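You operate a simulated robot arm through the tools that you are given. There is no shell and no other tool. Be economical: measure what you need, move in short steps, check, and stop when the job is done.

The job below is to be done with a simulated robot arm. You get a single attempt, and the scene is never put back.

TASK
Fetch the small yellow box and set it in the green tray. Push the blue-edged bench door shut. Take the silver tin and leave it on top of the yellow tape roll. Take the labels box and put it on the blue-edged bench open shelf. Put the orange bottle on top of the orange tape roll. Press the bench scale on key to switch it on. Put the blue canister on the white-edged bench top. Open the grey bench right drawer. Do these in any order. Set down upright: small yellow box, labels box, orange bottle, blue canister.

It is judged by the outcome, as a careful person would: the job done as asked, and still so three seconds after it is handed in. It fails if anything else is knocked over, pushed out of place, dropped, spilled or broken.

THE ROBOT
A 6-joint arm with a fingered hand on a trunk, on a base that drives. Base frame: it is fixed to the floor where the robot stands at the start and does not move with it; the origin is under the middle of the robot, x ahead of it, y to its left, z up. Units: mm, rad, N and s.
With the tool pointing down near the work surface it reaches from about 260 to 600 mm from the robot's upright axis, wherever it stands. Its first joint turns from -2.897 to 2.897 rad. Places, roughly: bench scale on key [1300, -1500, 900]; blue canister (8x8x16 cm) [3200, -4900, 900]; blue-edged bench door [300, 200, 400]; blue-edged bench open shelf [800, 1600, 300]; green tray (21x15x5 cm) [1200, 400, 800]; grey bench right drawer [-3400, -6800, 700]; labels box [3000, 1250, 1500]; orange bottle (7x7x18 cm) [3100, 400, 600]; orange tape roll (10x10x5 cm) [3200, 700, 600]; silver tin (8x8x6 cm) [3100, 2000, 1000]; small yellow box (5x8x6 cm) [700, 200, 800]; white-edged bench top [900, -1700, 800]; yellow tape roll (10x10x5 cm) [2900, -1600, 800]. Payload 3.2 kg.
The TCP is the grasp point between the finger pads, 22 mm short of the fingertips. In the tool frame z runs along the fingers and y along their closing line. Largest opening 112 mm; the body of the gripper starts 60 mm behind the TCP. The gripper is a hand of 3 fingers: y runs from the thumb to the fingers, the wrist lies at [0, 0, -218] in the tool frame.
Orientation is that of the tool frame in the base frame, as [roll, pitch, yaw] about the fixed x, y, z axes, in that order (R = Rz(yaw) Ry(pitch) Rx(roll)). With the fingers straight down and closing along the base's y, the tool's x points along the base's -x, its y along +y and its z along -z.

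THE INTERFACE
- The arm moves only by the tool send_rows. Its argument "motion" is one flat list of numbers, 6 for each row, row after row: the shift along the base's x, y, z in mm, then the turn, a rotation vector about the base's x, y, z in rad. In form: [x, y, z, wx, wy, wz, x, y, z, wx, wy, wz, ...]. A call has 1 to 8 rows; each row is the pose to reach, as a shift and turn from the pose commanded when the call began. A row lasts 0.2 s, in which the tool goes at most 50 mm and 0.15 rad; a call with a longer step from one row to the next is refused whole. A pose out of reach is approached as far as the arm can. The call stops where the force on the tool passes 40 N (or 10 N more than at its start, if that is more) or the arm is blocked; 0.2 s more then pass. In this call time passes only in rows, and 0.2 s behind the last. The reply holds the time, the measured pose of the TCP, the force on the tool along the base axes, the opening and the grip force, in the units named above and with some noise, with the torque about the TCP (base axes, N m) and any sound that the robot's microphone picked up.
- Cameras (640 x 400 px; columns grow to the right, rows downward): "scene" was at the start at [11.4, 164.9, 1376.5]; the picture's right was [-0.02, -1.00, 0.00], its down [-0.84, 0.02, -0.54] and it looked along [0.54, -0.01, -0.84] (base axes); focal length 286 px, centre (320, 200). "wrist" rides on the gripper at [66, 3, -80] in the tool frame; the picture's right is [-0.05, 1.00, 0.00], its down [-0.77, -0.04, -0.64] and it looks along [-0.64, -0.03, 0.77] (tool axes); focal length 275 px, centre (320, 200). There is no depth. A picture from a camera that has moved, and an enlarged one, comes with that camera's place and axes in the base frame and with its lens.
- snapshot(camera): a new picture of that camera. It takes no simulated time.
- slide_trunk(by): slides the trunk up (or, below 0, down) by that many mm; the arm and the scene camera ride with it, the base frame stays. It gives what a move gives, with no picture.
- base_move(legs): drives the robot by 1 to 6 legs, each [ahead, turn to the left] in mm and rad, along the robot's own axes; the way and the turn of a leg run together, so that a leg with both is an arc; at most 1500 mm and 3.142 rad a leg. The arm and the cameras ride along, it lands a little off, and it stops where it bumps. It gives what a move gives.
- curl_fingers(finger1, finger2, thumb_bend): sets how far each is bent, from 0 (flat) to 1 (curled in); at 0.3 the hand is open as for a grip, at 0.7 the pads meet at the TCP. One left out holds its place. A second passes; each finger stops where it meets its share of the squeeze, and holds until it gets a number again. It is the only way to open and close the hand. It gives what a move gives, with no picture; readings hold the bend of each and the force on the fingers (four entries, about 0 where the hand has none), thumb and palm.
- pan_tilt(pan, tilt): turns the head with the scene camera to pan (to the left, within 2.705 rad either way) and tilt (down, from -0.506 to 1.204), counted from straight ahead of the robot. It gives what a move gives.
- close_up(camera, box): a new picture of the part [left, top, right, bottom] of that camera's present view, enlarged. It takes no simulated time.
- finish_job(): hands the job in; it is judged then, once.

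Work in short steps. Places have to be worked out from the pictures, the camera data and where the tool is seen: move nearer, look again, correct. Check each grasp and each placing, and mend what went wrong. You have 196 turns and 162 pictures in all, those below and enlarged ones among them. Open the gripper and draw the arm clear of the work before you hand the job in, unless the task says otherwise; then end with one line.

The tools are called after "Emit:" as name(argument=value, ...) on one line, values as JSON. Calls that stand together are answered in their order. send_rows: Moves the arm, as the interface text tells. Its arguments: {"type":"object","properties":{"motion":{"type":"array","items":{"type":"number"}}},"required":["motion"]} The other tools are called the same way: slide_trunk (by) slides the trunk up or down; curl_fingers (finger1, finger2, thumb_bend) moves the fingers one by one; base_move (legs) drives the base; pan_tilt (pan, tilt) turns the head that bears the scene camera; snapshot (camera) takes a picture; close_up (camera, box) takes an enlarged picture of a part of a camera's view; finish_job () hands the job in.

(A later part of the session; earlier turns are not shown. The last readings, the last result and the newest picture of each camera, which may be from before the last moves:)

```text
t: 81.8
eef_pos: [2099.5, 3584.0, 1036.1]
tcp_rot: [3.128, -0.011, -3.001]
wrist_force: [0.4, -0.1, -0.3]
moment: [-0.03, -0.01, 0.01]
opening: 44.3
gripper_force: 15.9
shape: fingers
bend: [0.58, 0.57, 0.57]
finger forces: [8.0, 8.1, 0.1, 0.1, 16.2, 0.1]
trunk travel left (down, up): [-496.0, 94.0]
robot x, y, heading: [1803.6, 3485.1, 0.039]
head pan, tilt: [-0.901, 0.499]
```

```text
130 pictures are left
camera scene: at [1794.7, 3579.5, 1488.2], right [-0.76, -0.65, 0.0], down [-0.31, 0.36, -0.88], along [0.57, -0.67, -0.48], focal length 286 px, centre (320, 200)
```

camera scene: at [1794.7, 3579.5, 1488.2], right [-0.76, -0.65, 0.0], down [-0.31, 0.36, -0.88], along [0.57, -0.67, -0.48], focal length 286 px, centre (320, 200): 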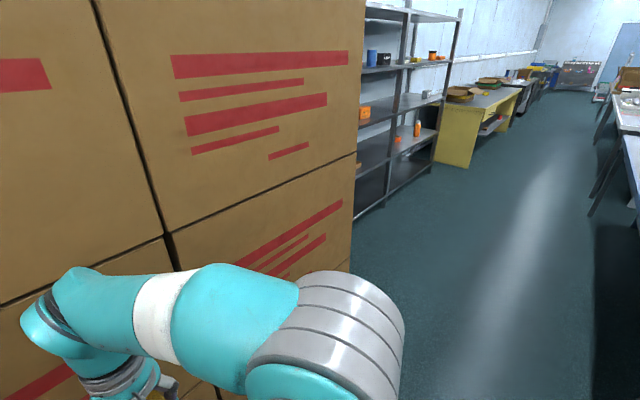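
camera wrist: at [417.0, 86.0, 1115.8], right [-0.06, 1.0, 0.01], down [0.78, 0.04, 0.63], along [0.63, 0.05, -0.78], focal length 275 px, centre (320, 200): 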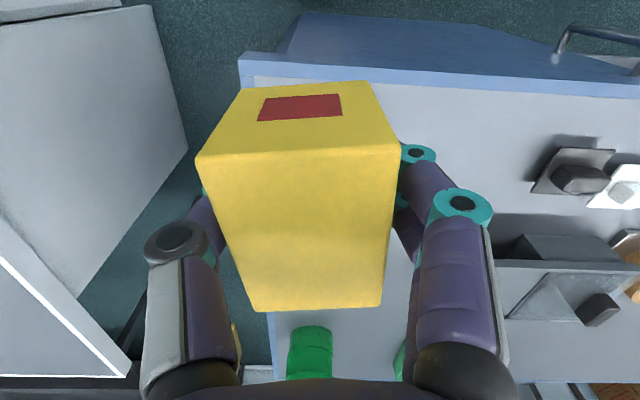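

There's room, but I back up a little before turning right, then drive down the aisle for one leg and check my heading.

Emit:
base_move(legs=[[-60, 0], [0, -1.61], [1400, 0]])

Emit:
pan_tilt(pan=0.0, tilt=0.4)

Emit:
snapshot(camera="scene")

Emit:
pan_tilt(pan=0.9, tilt=0.1)

Emit:
snapshot(camera="scene")

```text
t: 93.3
eef_pos: [1843.5, 1758.2, 1035.2]
tcp_rot: [3.13, -0.01, 1.686]
wrist_force: [0.3, 0.0, -1.8]
moment: [0.0, 0.0, 0.0]
opening: 44.6
gripper_force: 16.1
shape: fingers
bend: [0.58, 0.57, 0.57]
finger forces: [8.0, 8.1, 0.0, 0.1, 16.1, 0.0]
trunk travel left (down, up): [-496.0, 94.0]
robot x, y, heading: [1752.2, 2061.2, -1.553]
head pan, tilt: [-0.901, 0.499]
```

```text
t: 94.5
eef_pos: [1843.4, 1757.9, 1035.8]
tcp_rot: [3.129, -0.011, 1.686]
wrist_force: [0.0, 0.8, -1.0]
moment: [-0.03, 0.04, 0.0]
opening: 44.4
gripper_force: 16.1
shape: fingers
bend: [0.58, 0.57, 0.57]
finger forces: [8.0, 8.1, 0.1, 0.0, 16.1, 0.0]
trunk travel left (down, up): [-496.0, 94.0]
robot x, y, heading: [1750.8, 2058.2, -1.555]
head pan, tilt: [0.0, 0.4]
```

```text
129 pictures are left
camera scene: at [1919.6, 2030.3, 1497.3], right [-1.0, -0.01, 0.0], down [-0.01, 0.39, -0.92], along [0.01, -0.92, -0.39], focal length 286 px, centre (320, 200)
```

scene: 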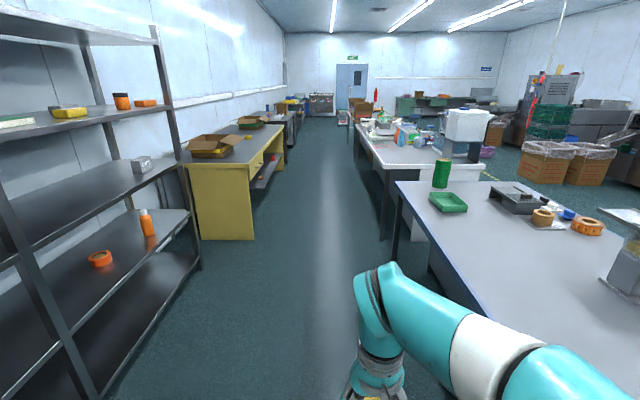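

```text
t: 95.7
eef_pos: [1842.9, 1757.9, 1036.0]
tcp_rot: [3.129, -0.011, 1.688]
wrist_force: [-0.5, -0.1, -1.9]
moment: [0.02, -0.02, -0.01]
opening: 44.7
gripper_force: 15.9
shape: fingers
bend: [0.58, 0.57, 0.57]
finger forces: [8.1, 8.1, 0.1, 0.0, 16.1, 0.0]
trunk travel left (down, up): [-496.0, 94.0]
robot x, y, heading: [1749.4, 2057.2, -1.557]
head pan, tilt: [0.901, 0.099]
```

```text
128 pictures are left
camera scene: at [1991.2, 2066.8, 1525.2], right [-0.61, -0.79, 0.0], down [-0.08, 0.06, -0.99], along [0.79, -0.61, -0.1], focal length 286 px, centre (320, 200)
```

scene: 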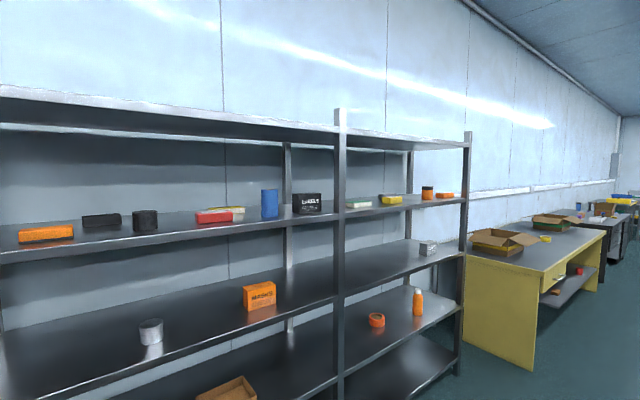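

I can see the tray near (1150–1210, 430) and the shelf with the tin, labels box, orange roll and bottle. I raise the trunk a bit, drive on to y≈450 and turn to face the bench.

Emit:
slide_trunk(by=80)

Emit:
base_move(legs=[[1000, -0.007], [600, 0], [0, -1.57]])

Emit:
pan_tilt(pan=-0.3, tilt=0.9)

Emit:
snapshot(camera="scene")

Emit:
snapshot(camera="wrist")

```text
t: 96.9
eef_pos: [1843.3, 1757.3, 1115.6]
tcp_rot: [3.128, -0.011, 1.685]
wrist_force: [0.4, 0.4, -1.1]
moment: [0.0, 0.02, 0.0]
opening: 44.5
gripper_force: 16.7
shape: fingers
bend: [0.58, 0.57, 0.57]
finger forces: [8.0, 8.0, 0.1, 0.0, 16.1, 0.0]
trunk travel left (down, up): [-576.0, 14.0]
robot x, y, heading: [1752.6, 2060.0, -1.558]
head pan, tilt: [0.901, 0.099]
```

```text
t: 108.8
eef_pos: [1439.9, 386.9, 1115.9]
tcp_rot: [3.129, -0.009, 0.095]
wrist_force: [-0.1, -0.1, -1.4]
moment: [0.01, 0.02, -0.01]
opening: 44.4
gripper_force: 16.3
shape: fingers
bend: [0.58, 0.58, 0.57]
finger forces: [8.0, 8.0, 0.0, 0.0, 16.0, 0.0]
trunk travel left (down, up): [-576.0, 14.0]
robot x, y, heading: [1743.7, 471.7, 3.136]
head pan, tilt: [0.901, 0.099]
```

```text
t: 110.2
eef_pos: [1438.4, 384.6, 1116.1]
tcp_rot: [3.13, -0.011, 0.096]
wrist_force: [0.7, -0.3, -0.7]
moment: [0.02, 0.02, 0.0]
opening: 44.3
gripper_force: 15.6
shape: fingers
bend: [0.58, 0.58, 0.57]
finger forces: [8.1, 8.0, 0.1, 0.0, 16.1, 0.1]
trunk travel left (down, up): [-576.0, 14.0]
robot x, y, heading: [1739.9, 473.2, 3.135]
head pan, tilt: [-0.3, 0.901]
```

```text
127 pictures are left
camera scene: at [1731.6, 329.7, 1534.4], right [0.3, 0.95, 0.0], down [0.75, -0.23, -0.62], along [-0.59, 0.19, -0.78], focal length 286 px, centre (320, 200)
```

scene: 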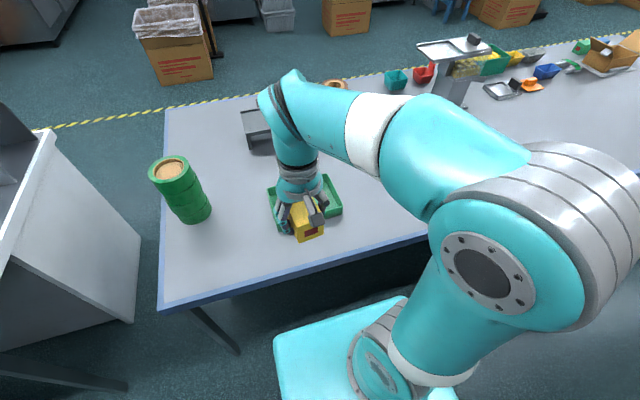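

```text
126 pictures are left
camera wrist: at [1504.1, 390.8, 1195.7], right [0.05, -1.0, 0.01], down [-0.78, -0.03, 0.63], along [-0.63, -0.04, -0.78], focal length 275 px, centre (320, 200)
```

wrist: 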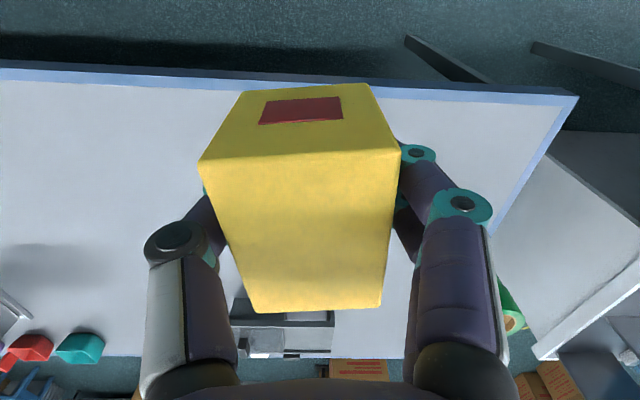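

The tray's rim measures centre (1203, 450), long side along y. I carry the box above it and straighten its yaw.

Emit:
send_rows(motion=[-40, 11, 0, 0, 0, -0.03, -80, 22, 0, 0, 0, -0.06, -120, 33, -10, 0, 0, -0.09, -160, 44, -30, 0, 0, -0.09, -197, 54, -55, 0, 0, -0.09, -218, 60, -95, 0, 0, -0.09, -235, 65, -135, 0, 0, -0.09, -235, 65, -180, 0, 0, -0.09])

Emit:
snapshot(camera="scene")

Emit:
snapshot(camera="wrist")

```text
t: 112.0
eef_pos: [1205.6, 451.8, 933.0]
tcp_rot: [3.13, -0.011, 0.004]
wrist_force: [0.1, -0.5, -0.5]
moment: [0.03, 0.0, -0.04]
opening: 44.2
gripper_force: 15.6
shape: fingers
bend: [0.58, 0.58, 0.57]
finger forces: [7.9, 8.0, 0.0, 0.1, 15.9, 0.0]
trunk travel left (down, up): [-576.0, 14.0]
robot x, y, heading: [1743.1, 472.6, 3.139]
head pan, tilt: [-0.3, 0.901]
```

```text
125 pictures are left
camera scene: at [1731.2, 329.7, 1534.4], right [0.3, 0.95, 0.0], down [0.75, -0.23, -0.62], along [-0.59, 0.19, -0.78], focal length 286 px, centre (320, 200)
```

scene: 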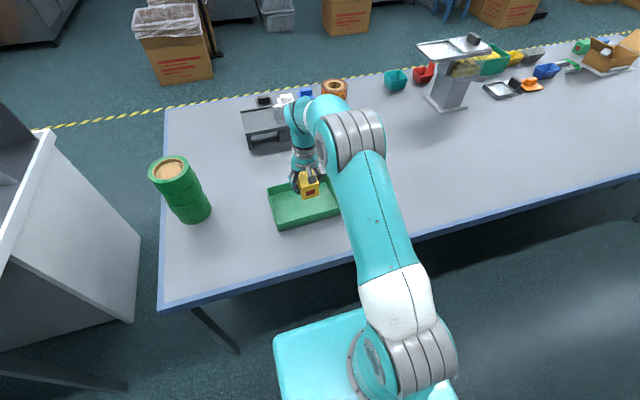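

```text
124 pictures are left
camera wrist: at [1270.8, 450.3, 1013.9], right [-0.04, -1.0, 0.01], down [-0.78, 0.04, 0.63], along [-0.63, 0.02, -0.78], focal length 275 px, centre (320, 200)
```

wrist: 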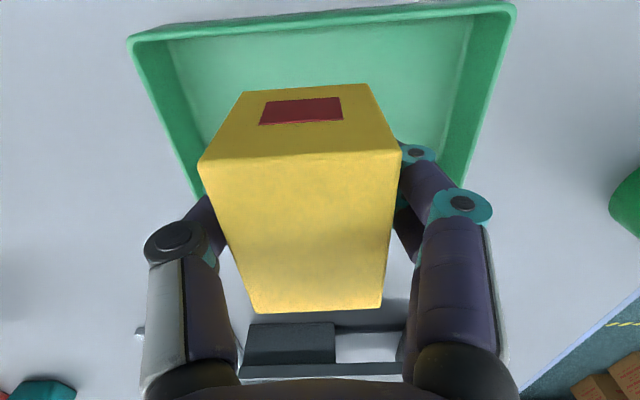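

The tray is centred around (1190, 449). I shift 12 mm and lower until the box touches the tray floor.

Emit:
send_rows(motion=[-6, -2, -40, 0, 0, 0, -12, -3, -75, 0, 0, 0, -12, -3, -84, 0, 0, 0, -12, -3, -90, 0, 0, 0, -12, -3, -95, 0, 0, 0, -12, -3, -100, 0, 0, 0])

Emit:
snapshot(camera="wrist")

```text
t: 113.4
eef_pos: [1192.5, 448.3, 834.8]
tcp_rot: [3.13, -0.009, 0.006]
wrist_force: [-0.6, 0.0, -1.8]
moment: [-0.01, 0.01, 0.0]
opening: 44.3
gripper_force: 15.9
shape: fingers
bend: [0.58, 0.58, 0.57]
finger forces: [8.0, 8.0, 0.0, 0.0, 15.9, 0.1]
trunk travel left (down, up): [-576.0, 14.0]
robot x, y, heading: [1744.3, 473.2, 3.138]
head pan, tilt: [-0.3, 0.901]
```

```text
123 pictures are left
camera wrist: at [1256.8, 447.2, 915.6], right [-0.04, -1.0, 0.01], down [-0.78, 0.04, 0.63], along [-0.63, 0.02, -0.78], focal length 275 px, centre (320, 200)
```

wrist: 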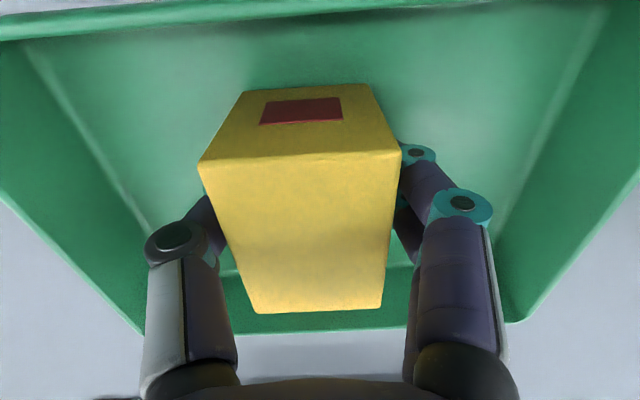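

The box is well inside the tray walls and hasn't touched yet. I lower in 4 mm steps until it does.

Emit:
send_rows(motion=[0, 0, -4, 0, 0, 0, 0, 0, -8, 0, 0, 0, 0, 0, -12, 0, 0, 0, 0, 0, -15, 0, 0, 0, 0, 0, -18, 0, 0, 0])

```text
t: 114.2
eef_pos: [1192.5, 447.8, 831.0]
tcp_rot: [3.128, 0.003, 0.005]
wrist_force: [6.2, -1.2, 24.2]
moment: [0.09, -0.1, -0.05]
opening: 44.2
gripper_force: 18.2
shape: fingers
bend: [0.62, 0.61, 0.59]
finger forces: [9.0, 9.1, 0.0, 0.0, 18.6, 0.0]
trunk travel left (down, up): [-576.0, 14.0]
robot x, y, heading: [1744.0, 470.2, 3.137]
head pan, tilt: [-0.3, 0.901]
stopped in row 3: the force on the tool passed its limit at 45 N (the readings are from after the stop); the commanded pose is now the measured one
```

The box is on the tray floor. I release, rise straight up and check.

Emit:
curl_fingers(finger1=0.42, finger2=0.42, thumb_bend=0.42)

Emit:
send_rows(motion=[0, 0, 40, 0, 0, 0, 0, 0, 85, 0, 0, 0, 0, 0, 130, 0, 0, 0, 0, 0, 175, 0, 0, 0])

Emit:
snapshot(camera="wrist")

```text
t: 114.7
eef_pos: [1189.0, 445.7, 829.8]
tcp_rot: [3.129, 0.006, 0.009]
wrist_force: [0.7, -2.9, 11.5]
moment: [0.57, 0.02, 0.0]
opening: 78.7
gripper_force: 6.0
shape: fingers
bend: [0.42, 0.42, 0.42]
finger forces: [0.0, 0.0, 0.0, 0.1, 11.7, 0.1]
trunk travel left (down, up): [-576.0, 14.0]
robot x, y, heading: [1743.6, 471.7, 3.138]
head pan, tilt: [-0.3, 0.901]
stopped: the force on the tool passed its limit at 41 N (the readings are from after the stop); the commanded pose is now the measured one
```

```text
t: 115.7
eef_pos: [1189.1, 445.4, 1004.1]
tcp_rot: [3.129, 0.002, 0.009]
wrist_force: [0.2, -0.2, -1.0]
moment: [-0.01, 0.03, -0.01]
opening: 77.8
gripper_force: 0.1
shape: fingers
bend: [0.42, 0.42, 0.42]
finger forces: [0.1, 0.0, 0.0, 0.0, 0.0, 0.0]
trunk travel left (down, up): [-576.0, 14.0]
robot x, y, heading: [1747.0, 471.6, 3.139]
head pan, tilt: [-0.3, 0.901]
```

```text
122 pictures are left
camera wrist: at [1255.1, 445.0, 1084.1], right [-0.04, -1.0, 0.01], down [-0.77, 0.04, 0.64], along [-0.64, 0.01, -0.77], focal length 275 px, centre (320, 200)
```

wrist: 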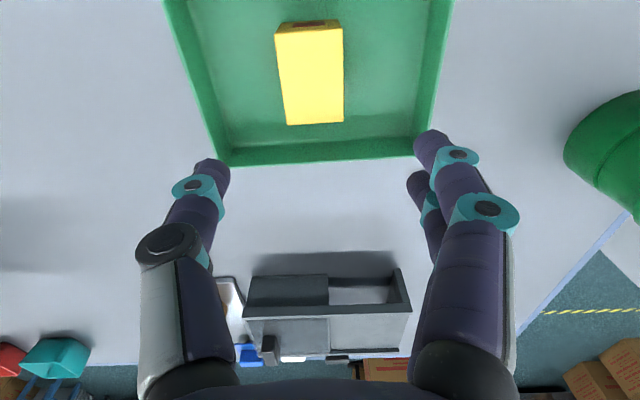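

The small yellow box stands upright in the tray. I draw the arm in, back off from the bench and turn around toward the shelf.

Emit:
send_rows(motion=[35, 0, 30, 0, 0, 0, 75, 0, 50, 0, 0, 0, 120, -5, 65, 0, 0, 0, 165, -10, 75, 0, 0, 0, 210, -15, 85, 0, 0, 0, 255, -20, 90, 0, 0, 0])

Emit:
base_move(legs=[[-350, 0], [0, 3.14]])

Emit:
pan_tilt(pan=0.3, tilt=0.3)

Emit:
snapshot(camera="scene")

```text
t: 117.1
eef_pos: [1445.2, 427.2, 1095.8]
tcp_rot: [3.128, 0.002, 0.008]
wrist_force: [0.8, 0.0, 0.0]
moment: [0.01, -0.02, -0.02]
opening: 78.0
gripper_force: 0.1
shape: fingers
bend: [0.42, 0.42, 0.42]
finger forces: [0.0, 0.1, 0.1, 0.0, 0.0, 0.0]
trunk travel left (down, up): [-576.0, 14.0]
robot x, y, heading: [1743.3, 470.7, 3.14]
head pan, tilt: [-0.3, 0.901]
```

```text
t: 126.7
eef_pos: [2385.1, 517.6, 1094.8]
tcp_rot: [3.131, 0.002, -3.138]
wrist_force: [0.4, -0.5, 0.1]
moment: [0.02, 0.02, -0.02]
opening: 77.9
gripper_force: 0.0
shape: fingers
bend: [0.42, 0.42, 0.42]
finger forces: [0.0, 0.0, 0.0, 0.0, 0.0, 0.0]
trunk travel left (down, up): [-576.0, 14.0]
robot x, y, heading: [2087.6, 474.1, -0.003]
head pan, tilt: [-0.3, 0.901]
```

```text
t: 127.7
eef_pos: [2384.5, 517.0, 1095.4]
tcp_rot: [3.129, 0.003, -3.137]
wrist_force: [0.0, 0.3, 0.6]
moment: [0.01, 0.01, 0.02]
opening: 77.9
gripper_force: 0.0
shape: fingers
bend: [0.42, 0.42, 0.42]
finger forces: [0.0, 0.1, 0.0, 0.0, 0.0, 0.0]
trunk travel left (down, up): [-576.0, 14.0]
robot x, y, heading: [2087.5, 474.1, -0.003]
head pan, tilt: [0.3, 0.3]
```

```text
121 pictures are left
camera scene: at [2116.8, 666.8, 1586.5], right [0.29, -0.96, 0.0], down [-0.28, -0.09, -0.95], along [0.91, 0.28, -0.3], focal length 286 px, centre (320, 200)
```

scene: 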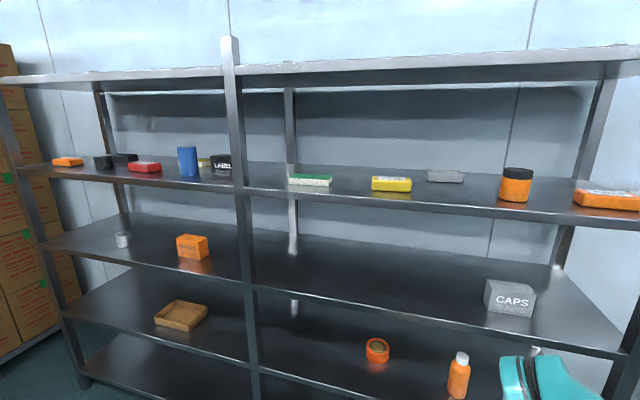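

Bottle stands near (3010, 410) on the z≈600 tier, and the orange roll is near (3097, 716); the shelf front is at x≈2890 and the next tier at z≈1020. I take close-ups for better measurement while driving closer.

Emit:
base_move(legs=[[300, 0]])

Emit:
pan_tilt(pan=0.0, tilt=0.75)

Emit:
snapshot(camera="scene")

Emit:
snapshot(camera="wrist")

```text
t: 129.8
eef_pos: [2689.3, 516.5, 1095.6]
tcp_rot: [3.13, 0.0, -3.135]
wrist_force: [-0.7, 0.1, 0.2]
moment: [-0.01, 0.03, 0.0]
opening: 78.0
gripper_force: 0.0
shape: fingers
bend: [0.42, 0.42, 0.42]
finger forces: [0.1, 0.0, 0.1, 0.0, 0.0, 0.0]
trunk travel left (down, up): [-576.0, 14.0]
robot x, y, heading: [2396.0, 473.1, -0.008]
head pan, tilt: [0.3, 0.3]
```

```text
t: 130.7
eef_pos: [2689.5, 516.7, 1096.3]
tcp_rot: [3.129, 0.001, -3.136]
wrist_force: [-0.4, 0.1, 0.2]
moment: [-0.01, 0.03, 0.0]
opening: 77.8
gripper_force: 0.0
shape: fingers
bend: [0.42, 0.42, 0.42]
finger forces: [0.0, 0.0, 0.0, 0.0, 0.1, 0.0]
trunk travel left (down, up): [-576.0, 14.0]
robot x, y, heading: [2391.9, 472.5, -0.004]
head pan, tilt: [0.0, 0.75]
```

```text
120 pictures are left
camera scene: at [2414.5, 638.0, 1546.3], right [0.0, -1.0, 0.0], down [-0.68, 0.0, -0.73], along [0.73, 0.0, -0.68], focal length 286 px, centre (320, 200)
```

scene: 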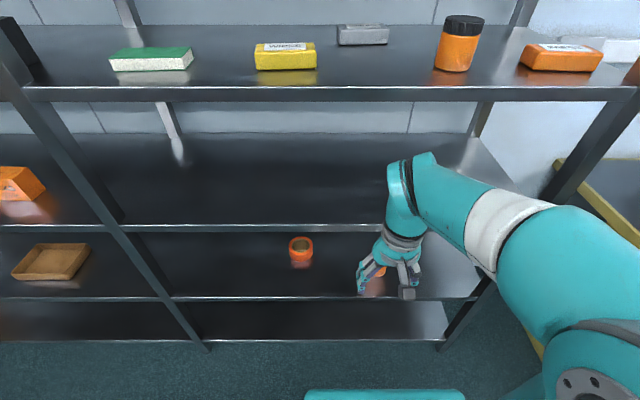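

```text
119 pictures are left
camera wrist: at [2622.4, 518.4, 1174.8], right [0.04, 1.0, 0.01], down [0.77, -0.04, 0.64], along [0.64, -0.02, -0.77], focal length 275 px, centre (320, 200)
```

wrist: 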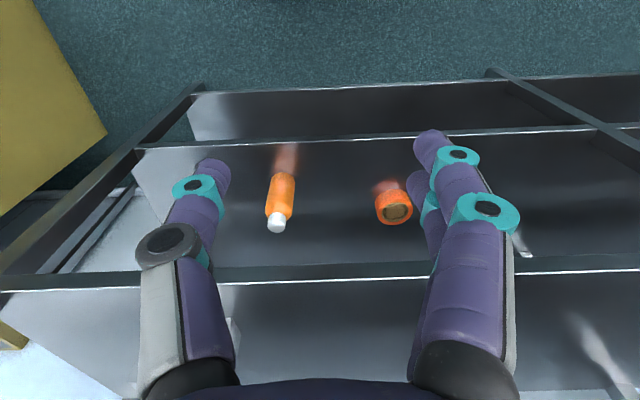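

Combining both views, the lower tier is at z≈550 (front x≈2945), the upper tier at z≈950, and the bottle is near (3060, 405). I lower the trunk outside the shelf and then tilt the hand forward, open.

Emit:
slide_trunk(by=-390)

Emit:
curl_fingers(finger1=0.3, finger2=0.3, thumb_bend=0.3)

Emit:
send_rows(motion=[20, -15, 0, 0, -0.14, 0, 40, -30, 0, 0, -0.28, 0, 60, -45, 0, 0, -0.42, 0, 75, -60, 0, 0, -0.56, 0, 90, -75, 0, 0, -0.7, 0, 105, -90, 0, 0, -0.84, 0, 120, -105, 0, 0, -0.98, 0])

Emit:
snapshot(camera="wrist")

Emit:
snapshot(camera="scene")

```text
t: 134.4
eef_pos: [2690.0, 517.2, 705.7]
tcp_rot: [3.129, 0.002, -3.135]
wrist_force: [0.0, 0.0, 0.0]
moment: [-0.02, 0.01, 0.0]
opening: 77.5
gripper_force: 0.1
shape: fingers
bend: [0.42, 0.42, 0.42]
finger forces: [0.0, 0.0, 0.0, 0.0, 0.0, 0.1]
trunk travel left (down, up): [-186.0, 404.0]
robot x, y, heading: [2392.5, 472.1, -0.005]
head pan, tilt: [0.0, 0.75]
```

```text
t: 135.4
eef_pos: [2689.5, 516.5, 706.0]
tcp_rot: [3.13, 0.001, -3.136]
wrist_force: [0.3, -0.8, -0.3]
moment: [0.04, 0.02, -0.02]
opening: 111.1
gripper_force: 0.0
shape: fingers
bend: [0.3, 0.3, 0.3]
finger forces: [0.1, 0.0, 0.0, 0.0, 0.0, 0.0]
trunk travel left (down, up): [-186.0, 404.0]
robot x, y, heading: [2391.6, 470.9, -0.005]
head pan, tilt: [0.0, 0.75]
```

```text
t: 137.0
eef_pos: [2798.2, 430.4, 761.8]
tcp_rot: [-3.14, 0.966, -3.135]
wrist_force: [-0.1, -0.1, 0.3]
moment: [0.02, 0.04, -0.01]
opening: 111.4
gripper_force: 0.1
shape: fingers
bend: [0.3, 0.3, 0.3]
finger forces: [0.0, 0.1, 0.0, 0.0, 0.1, 0.1]
out of reach, approached as far as the arm can: row 6, 7
trunk travel left (down, up): [-186.0, 404.0]
robot x, y, heading: [2392.0, 473.7, -0.002]
head pan, tilt: [0.0, 0.75]
```

```text
118 pictures are left
camera wrist: at [2693.5, 432.0, 752.8], right [0.02, 1.0, 0.04], down [-0.09, -0.04, 1.0], along [1.0, -0.02, 0.08], focal length 275 px, centre (320, 200)
```

wrist: 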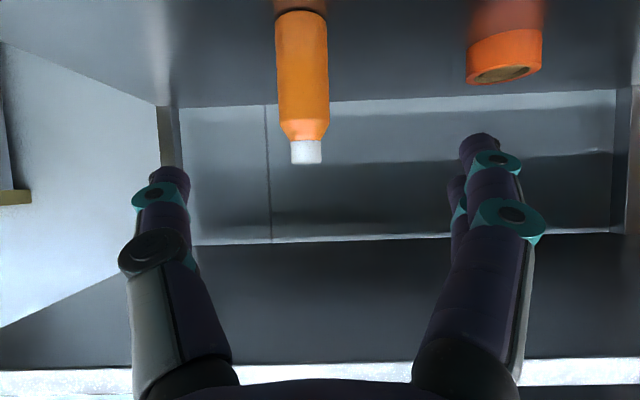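

```text
117 pictures are left
camera scene: at [2414.7, 637.9, 1156.2], right [0.0, -1.0, 0.0], down [-0.68, 0.0, -0.73], along [0.73, 0.0, -0.68], focal length 286 px, centre (320, 200)
```

scene: 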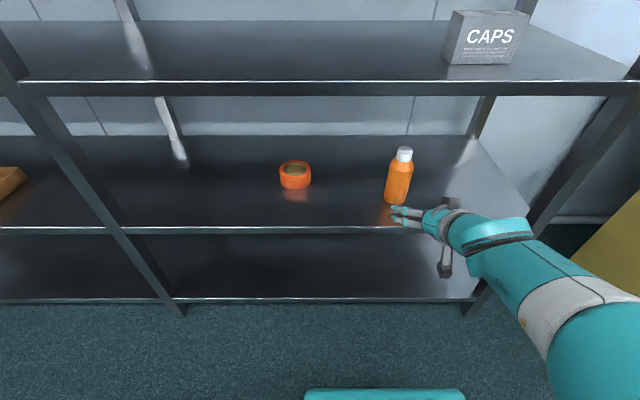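

Refined: bottle centre (3075, 401) with base at z≈553, roll centre (3164, 719). I drive 150 mm closer so both are within reach; the hand stays above the bottle's cap.

Emit:
base_move(legs=[[140, 0]])

Emit:
send_rows(motion=[10, -15, -40, 0, 0, 0, 20, -29, -75, 0, 0, 0, 30, -29, -105, 0, 0, 0])

Emit:
snapshot(camera="wrist")

Emit:
snapshot(camera="scene")

```text
t: 138.3
eef_pos: [2937.3, 429.9, 763.9]
tcp_rot: [-3.141, 0.967, -3.132]
wrist_force: [0.2, 0.0, 0.7]
moment: [0.01, 0.0, 0.0]
opening: 111.4
gripper_force: 0.1
shape: fingers
bend: [0.3, 0.3, 0.3]
finger forces: [0.0, 0.0, 0.0, 0.1, 0.1, 0.1]
trunk travel left (down, up): [-186.0, 404.0]
robot x, y, heading: [2527.6, 471.2, -0.004]
head pan, tilt: [0.0, 0.75]
```

```text
t: 139.2
eef_pos: [2960.3, 427.0, 758.1]
tcp_rot: [-3.137, 0.946, -3.136]
wrist_force: [-0.2, -0.6, -0.2]
moment: [-0.02, 0.0, 0.03]
opening: 111.6
gripper_force: 0.0
shape: fingers
bend: [0.3, 0.3, 0.3]
finger forces: [0.0, 0.1, 0.1, 0.1, 0.0, 0.0]
out of reach, approached as far as the arm can: row 1, 2, 3
trunk travel left (down, up): [-186.0, 404.0]
robot x, y, heading: [2533.0, 472.4, -0.003]
head pan, tilt: [0.0, 0.75]
```

```text
116 pictures are left
camera wrist: at [2854.5, 430.2, 748.9], right [0.03, 1.0, 0.04], down [-0.06, -0.03, 1.0], along [1.0, -0.03, 0.06], focal length 275 px, centre (320, 200)
```

wrist: 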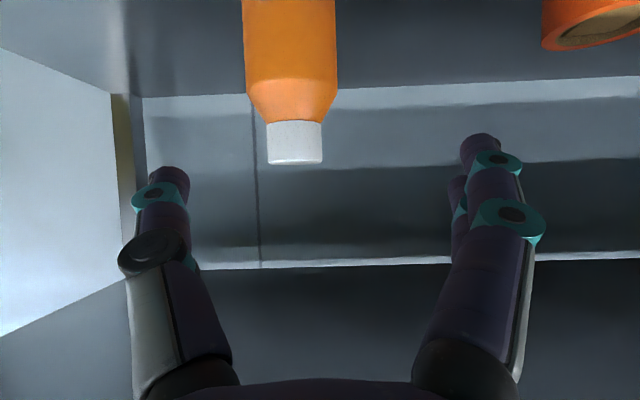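

```text
115 pictures are left
camera scene: at [2553.1, 637.6, 1156.3], right [0.0, -1.0, 0.0], down [-0.68, 0.0, -0.73], along [0.73, 0.0, -0.68], focal length 286 px, centre (320, 200)
```

scene: 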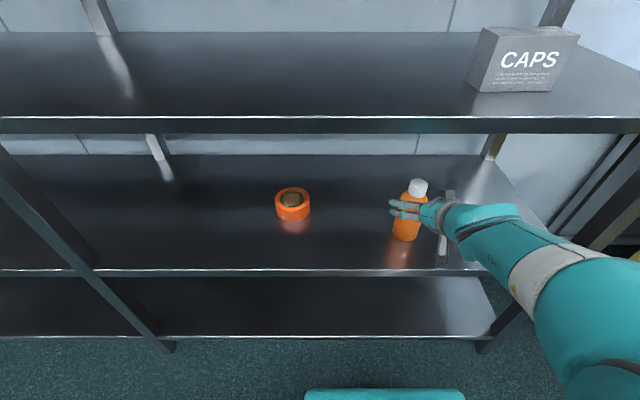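

The arm is folded to its limit here, so I lower with the trunk instead; the bottle is at (3062, 401).

Emit:
slide_trunk(by=-100)

Emit:
send_rows(motion=[0, -13, 0, 0, 0, 0, 5, -26, 0, 0, 0, 0])

Emit:
snapshot(camera="wrist")

```text
t: 140.5
eef_pos: [2958.3, 427.2, 657.2]
tcp_rot: [-3.138, 0.945, -3.136]
wrist_force: [-0.2, -0.1, 0.6]
moment: [0.01, 0.01, 0.01]
opening: 111.6
gripper_force: 0.2
shape: fingers
bend: [0.3, 0.3, 0.3]
finger forces: [0.0, 0.0, 0.1, 0.0, 0.0, 0.0]
trunk travel left (down, up): [-86.0, 504.0]
robot x, y, heading: [2527.2, 472.2, -0.002]
head pan, tilt: [0.0, 0.75]
```

```text
t: 141.1
eef_pos: [2964.6, 406.0, 664.5]
tcp_rot: [-3.136, 0.939, -3.14]
wrist_force: [0.1, 0.1, -0.2]
moment: [0.0, 0.0, 0.01]
opening: 111.3
gripper_force: 0.2
shape: fingers
bend: [0.3, 0.3, 0.3]
finger forces: [0.0, 0.1, 0.1, 0.1, 0.0, 0.0]
out of reach, approached as far as the arm can: row 1, 2
trunk travel left (down, up): [-86.0, 504.0]
robot x, y, heading: [2530.0, 471.8, 0.001]
head pan, tilt: [0.0, 0.75]
```

```text
114 pictures are left
camera wrist: at [2859.8, 408.3, 656.7], right [0.03, 1.0, 0.03], down [-0.06, -0.03, 1.0], along [1.0, -0.03, 0.06], focal length 275 px, centre (320, 200)
```

wrist: 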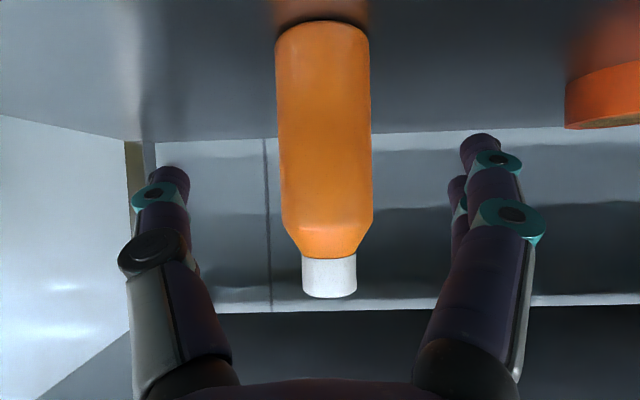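

The bottle is centred between the open fingers. I advance 97 mm and close.

Emit:
send_rows(motion=[30, -1, 0, 0, 0, 0, 60, -2, -6, 0, 0, 0, 97, -3, -12, 0, 0, 0])

Emit:
curl_fingers(finger1=0.7, finger2=0.7, thumb_bend=0.7)

Emit:
snapshot(camera="wrist")

```text
t: 141.9
eef_pos: [3061.6, 402.2, 652.0]
tcp_rot: [-3.14, 0.946, -3.136]
wrist_force: [-0.7, -0.5, -0.1]
moment: [-0.03, -0.04, 0.01]
opening: 111.6
gripper_force: 0.1
shape: fingers
bend: [0.3, 0.3, 0.3]
finger forces: [0.1, 0.1, 0.0, 0.0, 0.0, 0.0]
trunk travel left (down, up): [-86.0, 504.0]
robot x, y, heading: [2524.5, 471.4, -0.005]
head pan, tilt: [0.0, 0.75]
```

```text
t: 142.9
eef_pos: [3061.2, 401.8, 651.8]
tcp_rot: [-3.139, 0.943, -3.135]
wrist_force: [0.7, 0.8, -0.6]
moment: [0.06, -0.02, -0.01]
opening: 54.4
gripper_force: 27.0
shape: fingers
bend: [0.5, 0.58, 0.6]
finger forces: [10.6, 16.8, 0.1, 0.0, 26.0, 0.1]
trunk travel left (down, up): [-86.0, 504.0]
robot x, y, heading: [2524.5, 469.1, -0.004]
head pan, tilt: [0.0, 0.75]
```

```text
113 pictures are left
camera wrist: at [2956.7, 405.0, 643.9], right [0.03, 1.0, 0.04], down [-0.06, -0.03, 1.0], along [1.0, -0.03, 0.06], focal length 275 px, centre (320, 200)
```

wrist: 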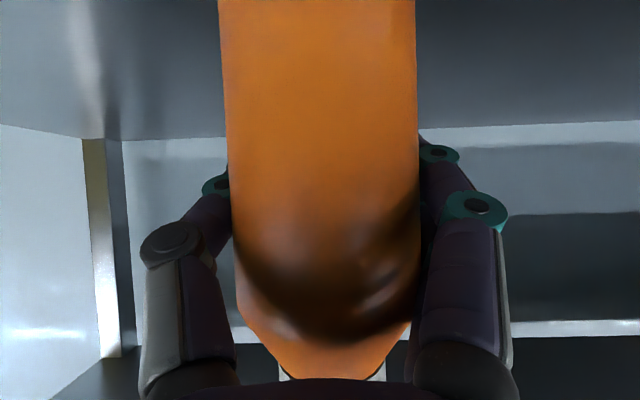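

The grip is firm (27 N). I lift 80 mm with the trunk and look from the scene camera.

Emit:
slide_trunk(by=85)

Emit:
snapshot(camera="scene")

```text
t: 144.1
eef_pos: [3061.3, 401.9, 736.7]
tcp_rot: [-3.137, 0.945, -3.137]
wrist_force: [-0.8, 0.3, -3.9]
moment: [-0.02, -0.02, -0.01]
opening: 54.4
gripper_force: 27.0
shape: fingers
bend: [0.5, 0.58, 0.6]
finger forces: [10.3, 16.8, 0.1, 0.0, 26.3, 0.0]
trunk travel left (down, up): [-171.0, 419.0]
robot x, y, heading: [2526.5, 470.9, -0.005]
head pan, tilt: [0.0, 0.75]
```

```text
112 pictures are left
camera scene: at [2553.4, 637.6, 1141.2], right [0.0, -1.0, 0.0], down [-0.68, 0.0, -0.73], along [0.73, 0.0, -0.68], focal length 286 px, centre (320, 200)
```

scene: 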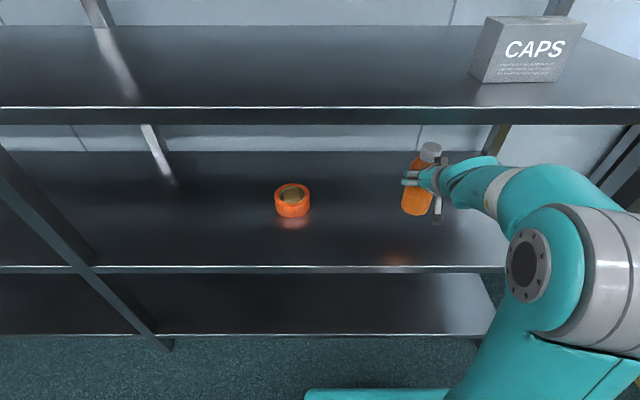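

The bottle hangs upright and the roll is confirmed at (3166, 718). I carry the bottle sideways, slightly lower to keep the wrist clear of the tier above.

Emit:
send_rows(motion=[0, 40, -6, 0, 0, 0, 0, 80, -12, 0, 0, 0, 0, 120, -15, 0, 0, 0, 0, 160, -15, 0, 0, 0, 0, 200, -15, 0, 0, 0, 0, 240, -15, 0, 0, 0, 5, 280, -15, 0, 0, 0, 10, 316, -15, 0, 0, 0])

Emit:
snapshot(camera="scene")

Emit:
snapshot(camera="wrist")

```text
t: 145.9
eef_pos: [3070.8, 717.3, 723.2]
tcp_rot: [-3.138, 0.945, -3.136]
wrist_force: [0.7, -0.4, -3.5]
moment: [0.0, -0.05, 0.02]
opening: 54.2
gripper_force: 26.7
shape: fingers
bend: [0.5, 0.58, 0.6]
finger forces: [10.3, 16.7, 0.0, 0.0, 26.0, 0.0]
trunk travel left (down, up): [-171.0, 419.0]
robot x, y, heading: [2525.9, 470.3, -0.002]
head pan, tilt: [0.0, 0.75]
```

```text
111 pictures are left
camera scene: at [2553.3, 637.7, 1141.2], right [0.0, -1.0, 0.0], down [-0.68, 0.0, -0.73], along [0.73, 0.0, -0.68], focal length 286 px, centre (320, 200)
```

scene: 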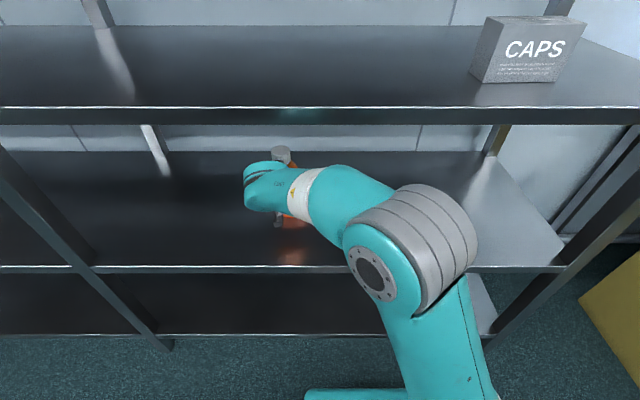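

```text
110 pictures are left
camera wrist: at [2965.8, 720.7, 714.5], right [0.03, 1.0, 0.04], down [-0.06, -0.03, 1.0], along [1.0, -0.03, 0.06], focal length 275 px, centre (320, 200)
```

wrist: 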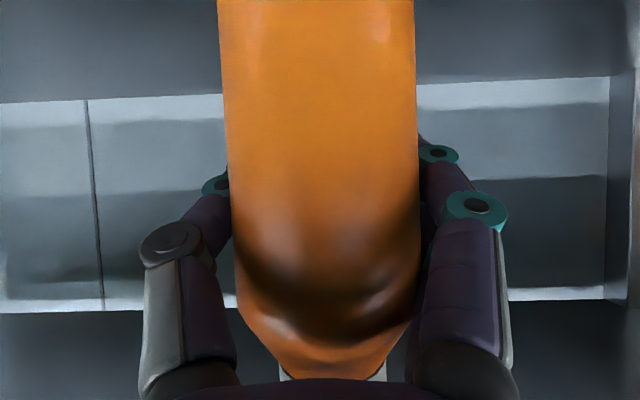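

The bottle axis coincides with the TCP. I move in 95 mm over the roll.

Emit:
send_rows(motion=[30, 0, 0, 0, 0, 0, 60, 0, 0, 0, 0, 0, 95, 1, 0, 0, 0, 0])

Emit:
snapshot(camera="scene")

```text
t: 146.7
eef_pos: [3136.1, 711.3, 694.3]
tcp_rot: [3.134, 0.975, 3.135]
wrist_force: [-6.1, 0.9, 26.0]
moment: [0.22, -0.05, 0.0]
opening: 53.9
gripper_force: 26.4
shape: fingers
bend: [0.5, 0.6, 0.62]
finger forces: [10.5, 15.8, 0.0, 0.0, 25.9, 0.1]
out of reach, approached as far as the arm can: row 1, 2, 3
trunk travel left (down, up): [-171.0, 419.0]
robot x, y, heading: [2532.1, 470.2, -0.002]
head pan, tilt: [0.0, 0.75]
```

```text
109 pictures are left
camera scene: at [2549.7, 636.8, 1142.2], right [0.0, -1.0, 0.0], down [-0.68, 0.0, -0.73], along [0.73, 0.0, -0.68], focal length 286 px, centre (320, 200)
```

scene: 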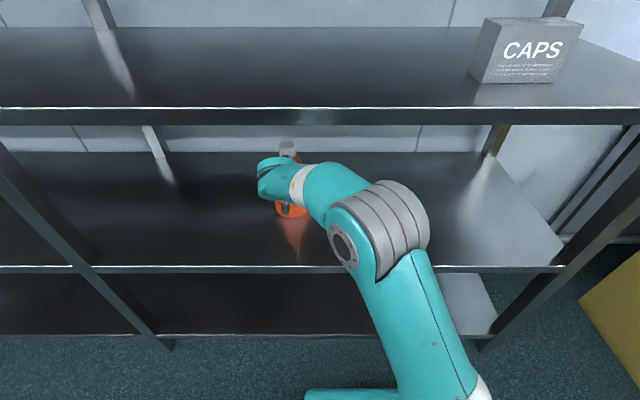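

The arm ran out of reach and sank onto the roll's edge. I raise with the trunk, pull back, and then bring the base nearer and to the left.

Emit:
slide_trunk(by=35)

Emit:
send_rows(motion=[-30, 2, 0, 0, 0, 0, -60, 5, 0, 0, 0, 0])

Emit:
snapshot(camera="scene")

```text
t: 147.5
eef_pos: [3137.3, 710.5, 722.0]
tcp_rot: [3.14, 0.964, 3.138]
wrist_force: [0.0, -0.5, -3.8]
moment: [-0.04, 0.0, -0.01]
opening: 53.9
gripper_force: 27.3
shape: fingers
bend: [0.5, 0.6, 0.62]
finger forces: [11.3, 16.6, 0.0, 0.1, 26.8, 0.0]
trunk travel left (down, up): [-206.0, 384.0]
robot x, y, heading: [2530.2, 470.2, 0.0]
head pan, tilt: [0.0, 0.75]
```

```text
t: 148.1
eef_pos: [3076.9, 717.0, 721.9]
tcp_rot: [3.14, 0.963, 3.139]
wrist_force: [0.2, 0.4, -3.8]
moment: [0.03, 0.01, 0.06]
opening: 53.9
gripper_force: 27.3
shape: fingers
bend: [0.5, 0.6, 0.62]
finger forces: [11.3, 16.5, 0.1, 0.1, 26.9, 0.1]
trunk travel left (down, up): [-206.0, 384.0]
robot x, y, heading: [2528.3, 472.7, -0.005]
head pan, tilt: [0.0, 0.75]
```

```text
108 pictures are left
camera scene: at [2553.5, 637.9, 1176.2], right [0.0, -1.0, 0.0], down [-0.68, 0.0, -0.73], along [0.73, 0.0, -0.68], focal length 286 px, centre (320, 200)
```

scene: 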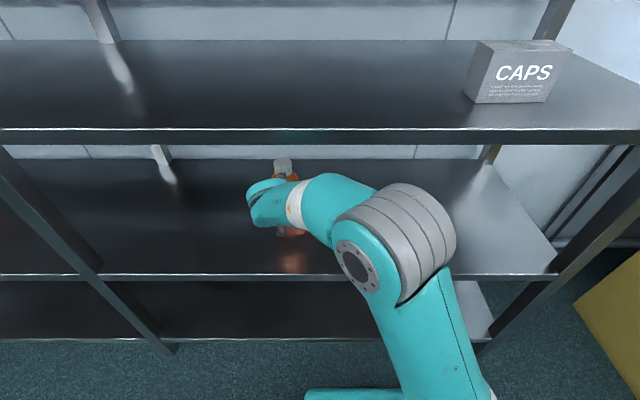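

I move the hand aside, drive 90 mm forward, and re-measure the roll and the bottle's attitude.

Emit:
send_rows(motion=[-10, -45, 0, 0, 0, 0, -20, -90, 0, 0, 0, 0, -30, -130, 0, 0, 0, 0, -40, -160, 0, 0, 0, 0])

Emit:
base_move(legs=[[85, 0]])

Emit:
snapshot(camera="scene")

Emit:
close_up(camera="scene", box=[230, 150, 430, 275])

```text
t: 149.1
eef_pos: [3035.4, 556.7, 722.6]
tcp_rot: [3.138, 0.964, 3.136]
wrist_force: [0.3, -0.5, -4.8]
moment: [0.01, -0.02, 0.05]
opening: 54.1
gripper_force: 26.5
shape: fingers
bend: [0.5, 0.6, 0.62]
finger forces: [11.1, 16.1, 0.0, 0.0, 26.3, 0.0]
trunk travel left (down, up): [-206.0, 384.0]
robot x, y, heading: [2524.4, 471.7, 0.001]
head pan, tilt: [0.0, 0.75]
```

```text
t: 150.2
eef_pos: [3120.4, 557.1, 723.1]
tcp_rot: [3.138, 0.965, 3.138]
wrist_force: [0.2, 0.3, -4.2]
moment: [0.0, 0.03, -0.04]
opening: 53.9
gripper_force: 26.6
shape: fingers
bend: [0.5, 0.6, 0.62]
finger forces: [11.0, 16.1, 0.0, 0.0, 26.2, 0.0]
trunk travel left (down, up): [-206.0, 384.0]
robot x, y, heading: [2615.0, 470.1, -0.003]
head pan, tilt: [0.0, 0.75]
```

```text
107 pictures are left
camera scene: at [2638.1, 637.7, 1176.2], right [0.0, -1.0, 0.0], down [-0.68, 0.0, -0.73], along [0.73, 0.0, -0.68], focal length 286 px, centre (320, 200)
```

scene: 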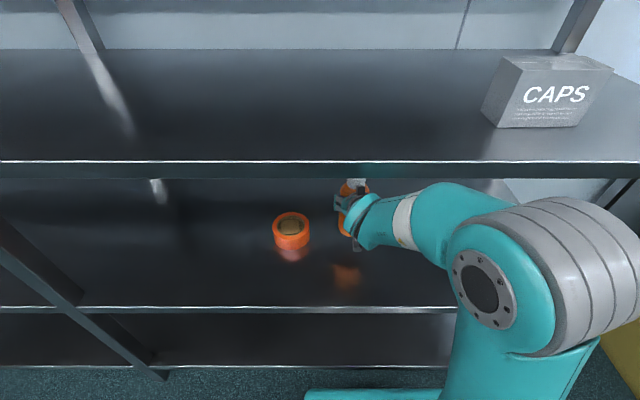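

```text
3.20 times, centred on (330, 212) of scene
camera zoom: at [2638.1, 637.7, 1176.2], right [0.0, -1.0, 0.0], down [-0.68, 0.0, -0.73], along [0.73, 0.0, -0.68], focal length 916 px, centre (288, 160)
```

zoom: 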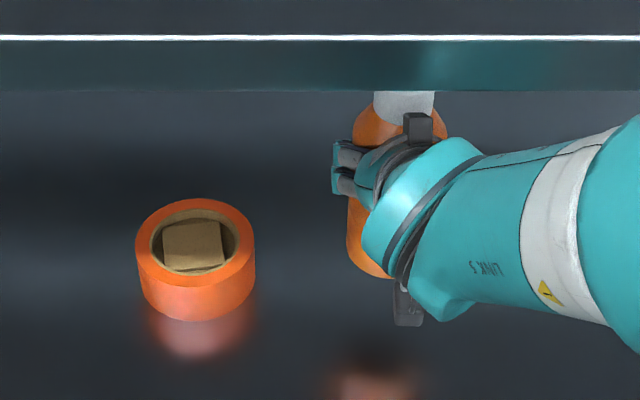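

The roll hasn't moved: centre about (3159, 716). I carry the bottle over it at the present height.

Emit:
send_rows(motion=[0, 45, 0, 0, 0, 0, 0, 90, 0, 0, 0, 0, 10, 130, 0, 0, 0, 0, 25, 150, 0, 0, 0, 0, 37, 159, 0, 0, 0, 0])

Emit:
close_up(camera="scene", box=[190, 150, 390, 275])

Emit:
snapshot(camera="wrist")

```text
t: 151.4
eef_pos: [3157.1, 717.4, 722.3]
tcp_rot: [3.138, 0.964, 3.139]
wrist_force: [0.3, -0.2, -3.8]
moment: [-0.06, 0.0, -0.03]
opening: 53.5
gripper_force: 26.4
shape: fingers
bend: [0.5, 0.6, 0.62]
finger forces: [11.0, 15.9, 0.0, 0.2, 25.8, 0.0]
trunk travel left (down, up): [-206.0, 384.0]
robot x, y, heading: [2617.0, 472.7, 0.003]
head pan, tilt: [0.0, 0.75]
```

```text
3.20 times, centred on (290, 212) of scene
camera zoom: at [2638.2, 637.8, 1176.2], right [0.0, -1.0, 0.0], down [-0.68, 0.0, -0.73], along [0.73, 0.0, -0.68], focal length 916 px, centre (416, 160)
```

zoom: 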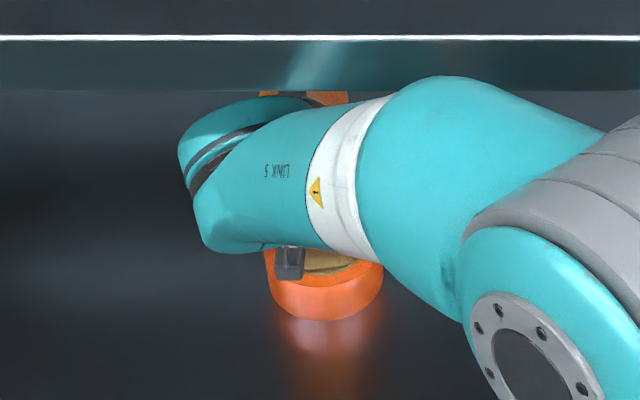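

```text
104 pictures are left
camera wrist: at [3052.9, 720.6, 712.3], right [0.03, 1.0, 0.04], down [-0.08, -0.04, 1.0], along [1.0, -0.03, 0.08], focal length 275 px, centre (320, 200)
```

wrist: 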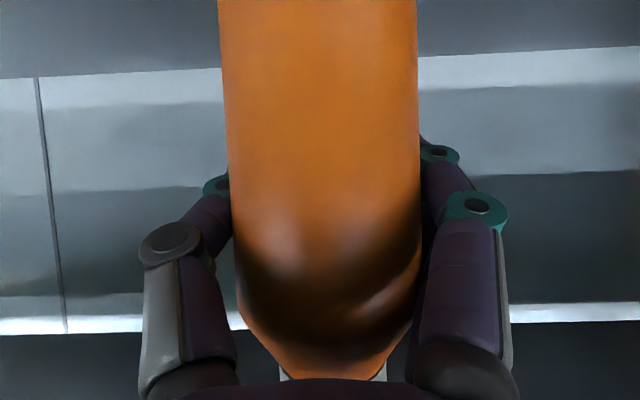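

The bottle sits in the grip as before, over the roll. I lower in small steps until it touches.

Emit:
send_rows(motion=[0, -2, -8, 0, 0, 0, 0, -2, -14, 0, 0, 0, 0, -2, -18, 0, 0, 0, 0, -2, -22, 0, 0, 0, 0, -2, -26, 0, 0, 0, 0, -2, -30, 0, 0, 0, 0, -2, -34, 0, 0, 0, 0, -2, -38, 0, 0, 0])

```text
t: 153.3
eef_pos: [3158.8, 713.3, 690.9]
tcp_rot: [3.132, 0.978, 3.137]
wrist_force: [-0.6, -1.3, 16.4]
moment: [-0.02, -0.06, 0.0]
opening: 53.6
gripper_force: 25.9
shape: fingers
bend: [0.5, 0.6, 0.62]
finger forces: [10.7, 15.2, 0.1, 0.0, 26.1, 0.0]
trunk travel left (down, up): [-206.0, 384.0]
robot x, y, heading: [2614.4, 468.5, 0.0]
head pan, tilt: [0.0, 0.75]
stopped in row 8: the force on the tool passed its limit at 42 N (the readings are from after the stop); the commanded pose is now the measured one
```

The bottle is resting on the roll. I ease the pressure, then open the hand fully.

Emit:
send_rows(motion=[0, 0, 2, 0, 0, 0])

Emit:
curl_fingers(finger1=0.42, finger2=0.5, thumb_bend=0.52)

Emit:
curl_fingers(finger1=0.3, finger2=0.3, thumb_bend=0.3)

Emit:
snapshot(camera="wrist")

```text
t: 153.7
eef_pos: [3157.6, 714.5, 689.9]
tcp_rot: [3.133, 0.976, 3.134]
wrist_force: [1.2, -0.3, 15.5]
moment: [-0.05, -0.09, -0.05]
opening: 53.8
gripper_force: 26.9
shape: fingers
bend: [0.5, 0.6, 0.62]
finger forces: [11.1, 15.6, 0.0, 0.0, 26.4, 0.0]
trunk travel left (down, up): [-206.0, 384.0]
robot x, y, heading: [2612.0, 474.0, 0.001]
head pan, tilt: [0.0, 0.75]
```

```text
t: 154.7
eef_pos: [3158.3, 714.6, 689.1]
tcp_rot: [3.137, 0.973, 3.138]
wrist_force: [-1.2, -0.5, -2.1]
moment: [-0.01, -0.02, 0.02]
opening: 65.3
gripper_force: 2.0
shape: fingers
bend: [0.42, 0.49, 0.51]
finger forces: [0.1, 1.4, 0.0, 0.0, 1.9, 0.0]
trunk travel left (down, up): [-206.0, 384.0]
robot x, y, heading: [2610.8, 471.0, -0.0]
head pan, tilt: [0.0, 0.75]
```

```text
t: 155.7
eef_pos: [3160.4, 714.1, 688.9]
tcp_rot: [3.136, 0.972, 3.14]
wrist_force: [0.3, 2.1, -0.2]
moment: [0.03, -0.03, 0.02]
opening: 110.7
gripper_force: 0.0
shape: fingers
bend: [0.3, 0.3, 0.3]
finger forces: [0.0, 0.0, 0.1, 0.1, 0.0, 0.0]
trunk travel left (down, up): [-206.0, 384.0]
robot x, y, heading: [2614.4, 469.7, 0.003]
head pan, tilt: [0.0, 0.75]
```

```text
103 pictures are left
camera wrist: at [3054.6, 717.4, 679.1], right [0.03, 1.0, 0.04], down [-0.09, -0.04, 0.99], along [1.0, -0.03, 0.09], focal length 275 px, centre (320, 200)
```

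wrist: 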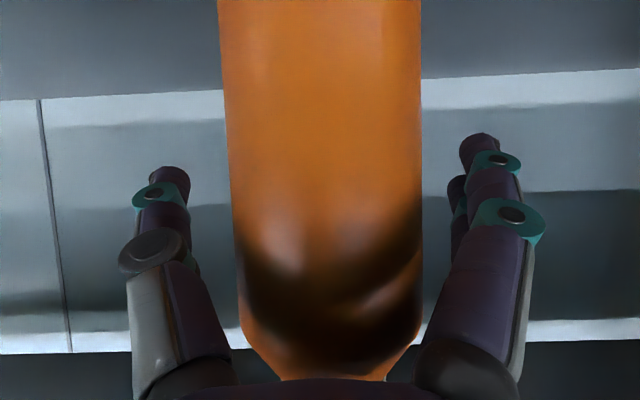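

The bottle stands free between the fingers. I withdraw straight back out and check.

Emit:
send_rows(motion=[-40, 0, 0, 0, 0, 0, -80, 0, 0, 0, 0, 0, -120, 0, 2, 0, 0, 0, -160, 0, 5, 0, 0, 0])

Emit:
snapshot(camera="wrist")

```text
t: 156.7
eef_pos: [2997.1, 714.4, 696.4]
tcp_rot: [3.137, 0.972, 3.138]
wrist_force: [-0.7, 0.2, -0.3]
moment: [-0.01, 0.04, 0.01]
opening: 111.6
gripper_force: 0.0
shape: fingers
bend: [0.3, 0.3, 0.3]
finger forces: [0.0, 0.0, 0.0, 0.1, 0.1, 0.0]
trunk travel left (down, up): [-206.0, 384.0]
robot x, y, heading: [2614.8, 470.1, -0.003]
head pan, tilt: [0.0, 0.75]
```

```text
102 pictures are left
camera wrist: at [2893.4, 716.4, 685.6], right [0.03, 1.0, 0.04], down [-0.09, -0.04, 0.99], along [1.0, -0.03, 0.09], focal length 275 px, centre (320, 200)
```

wrist: 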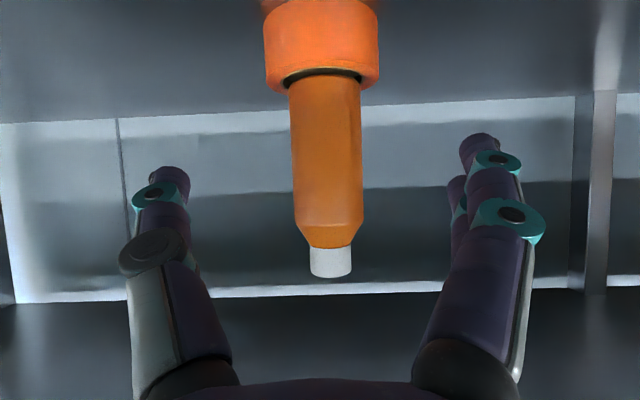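

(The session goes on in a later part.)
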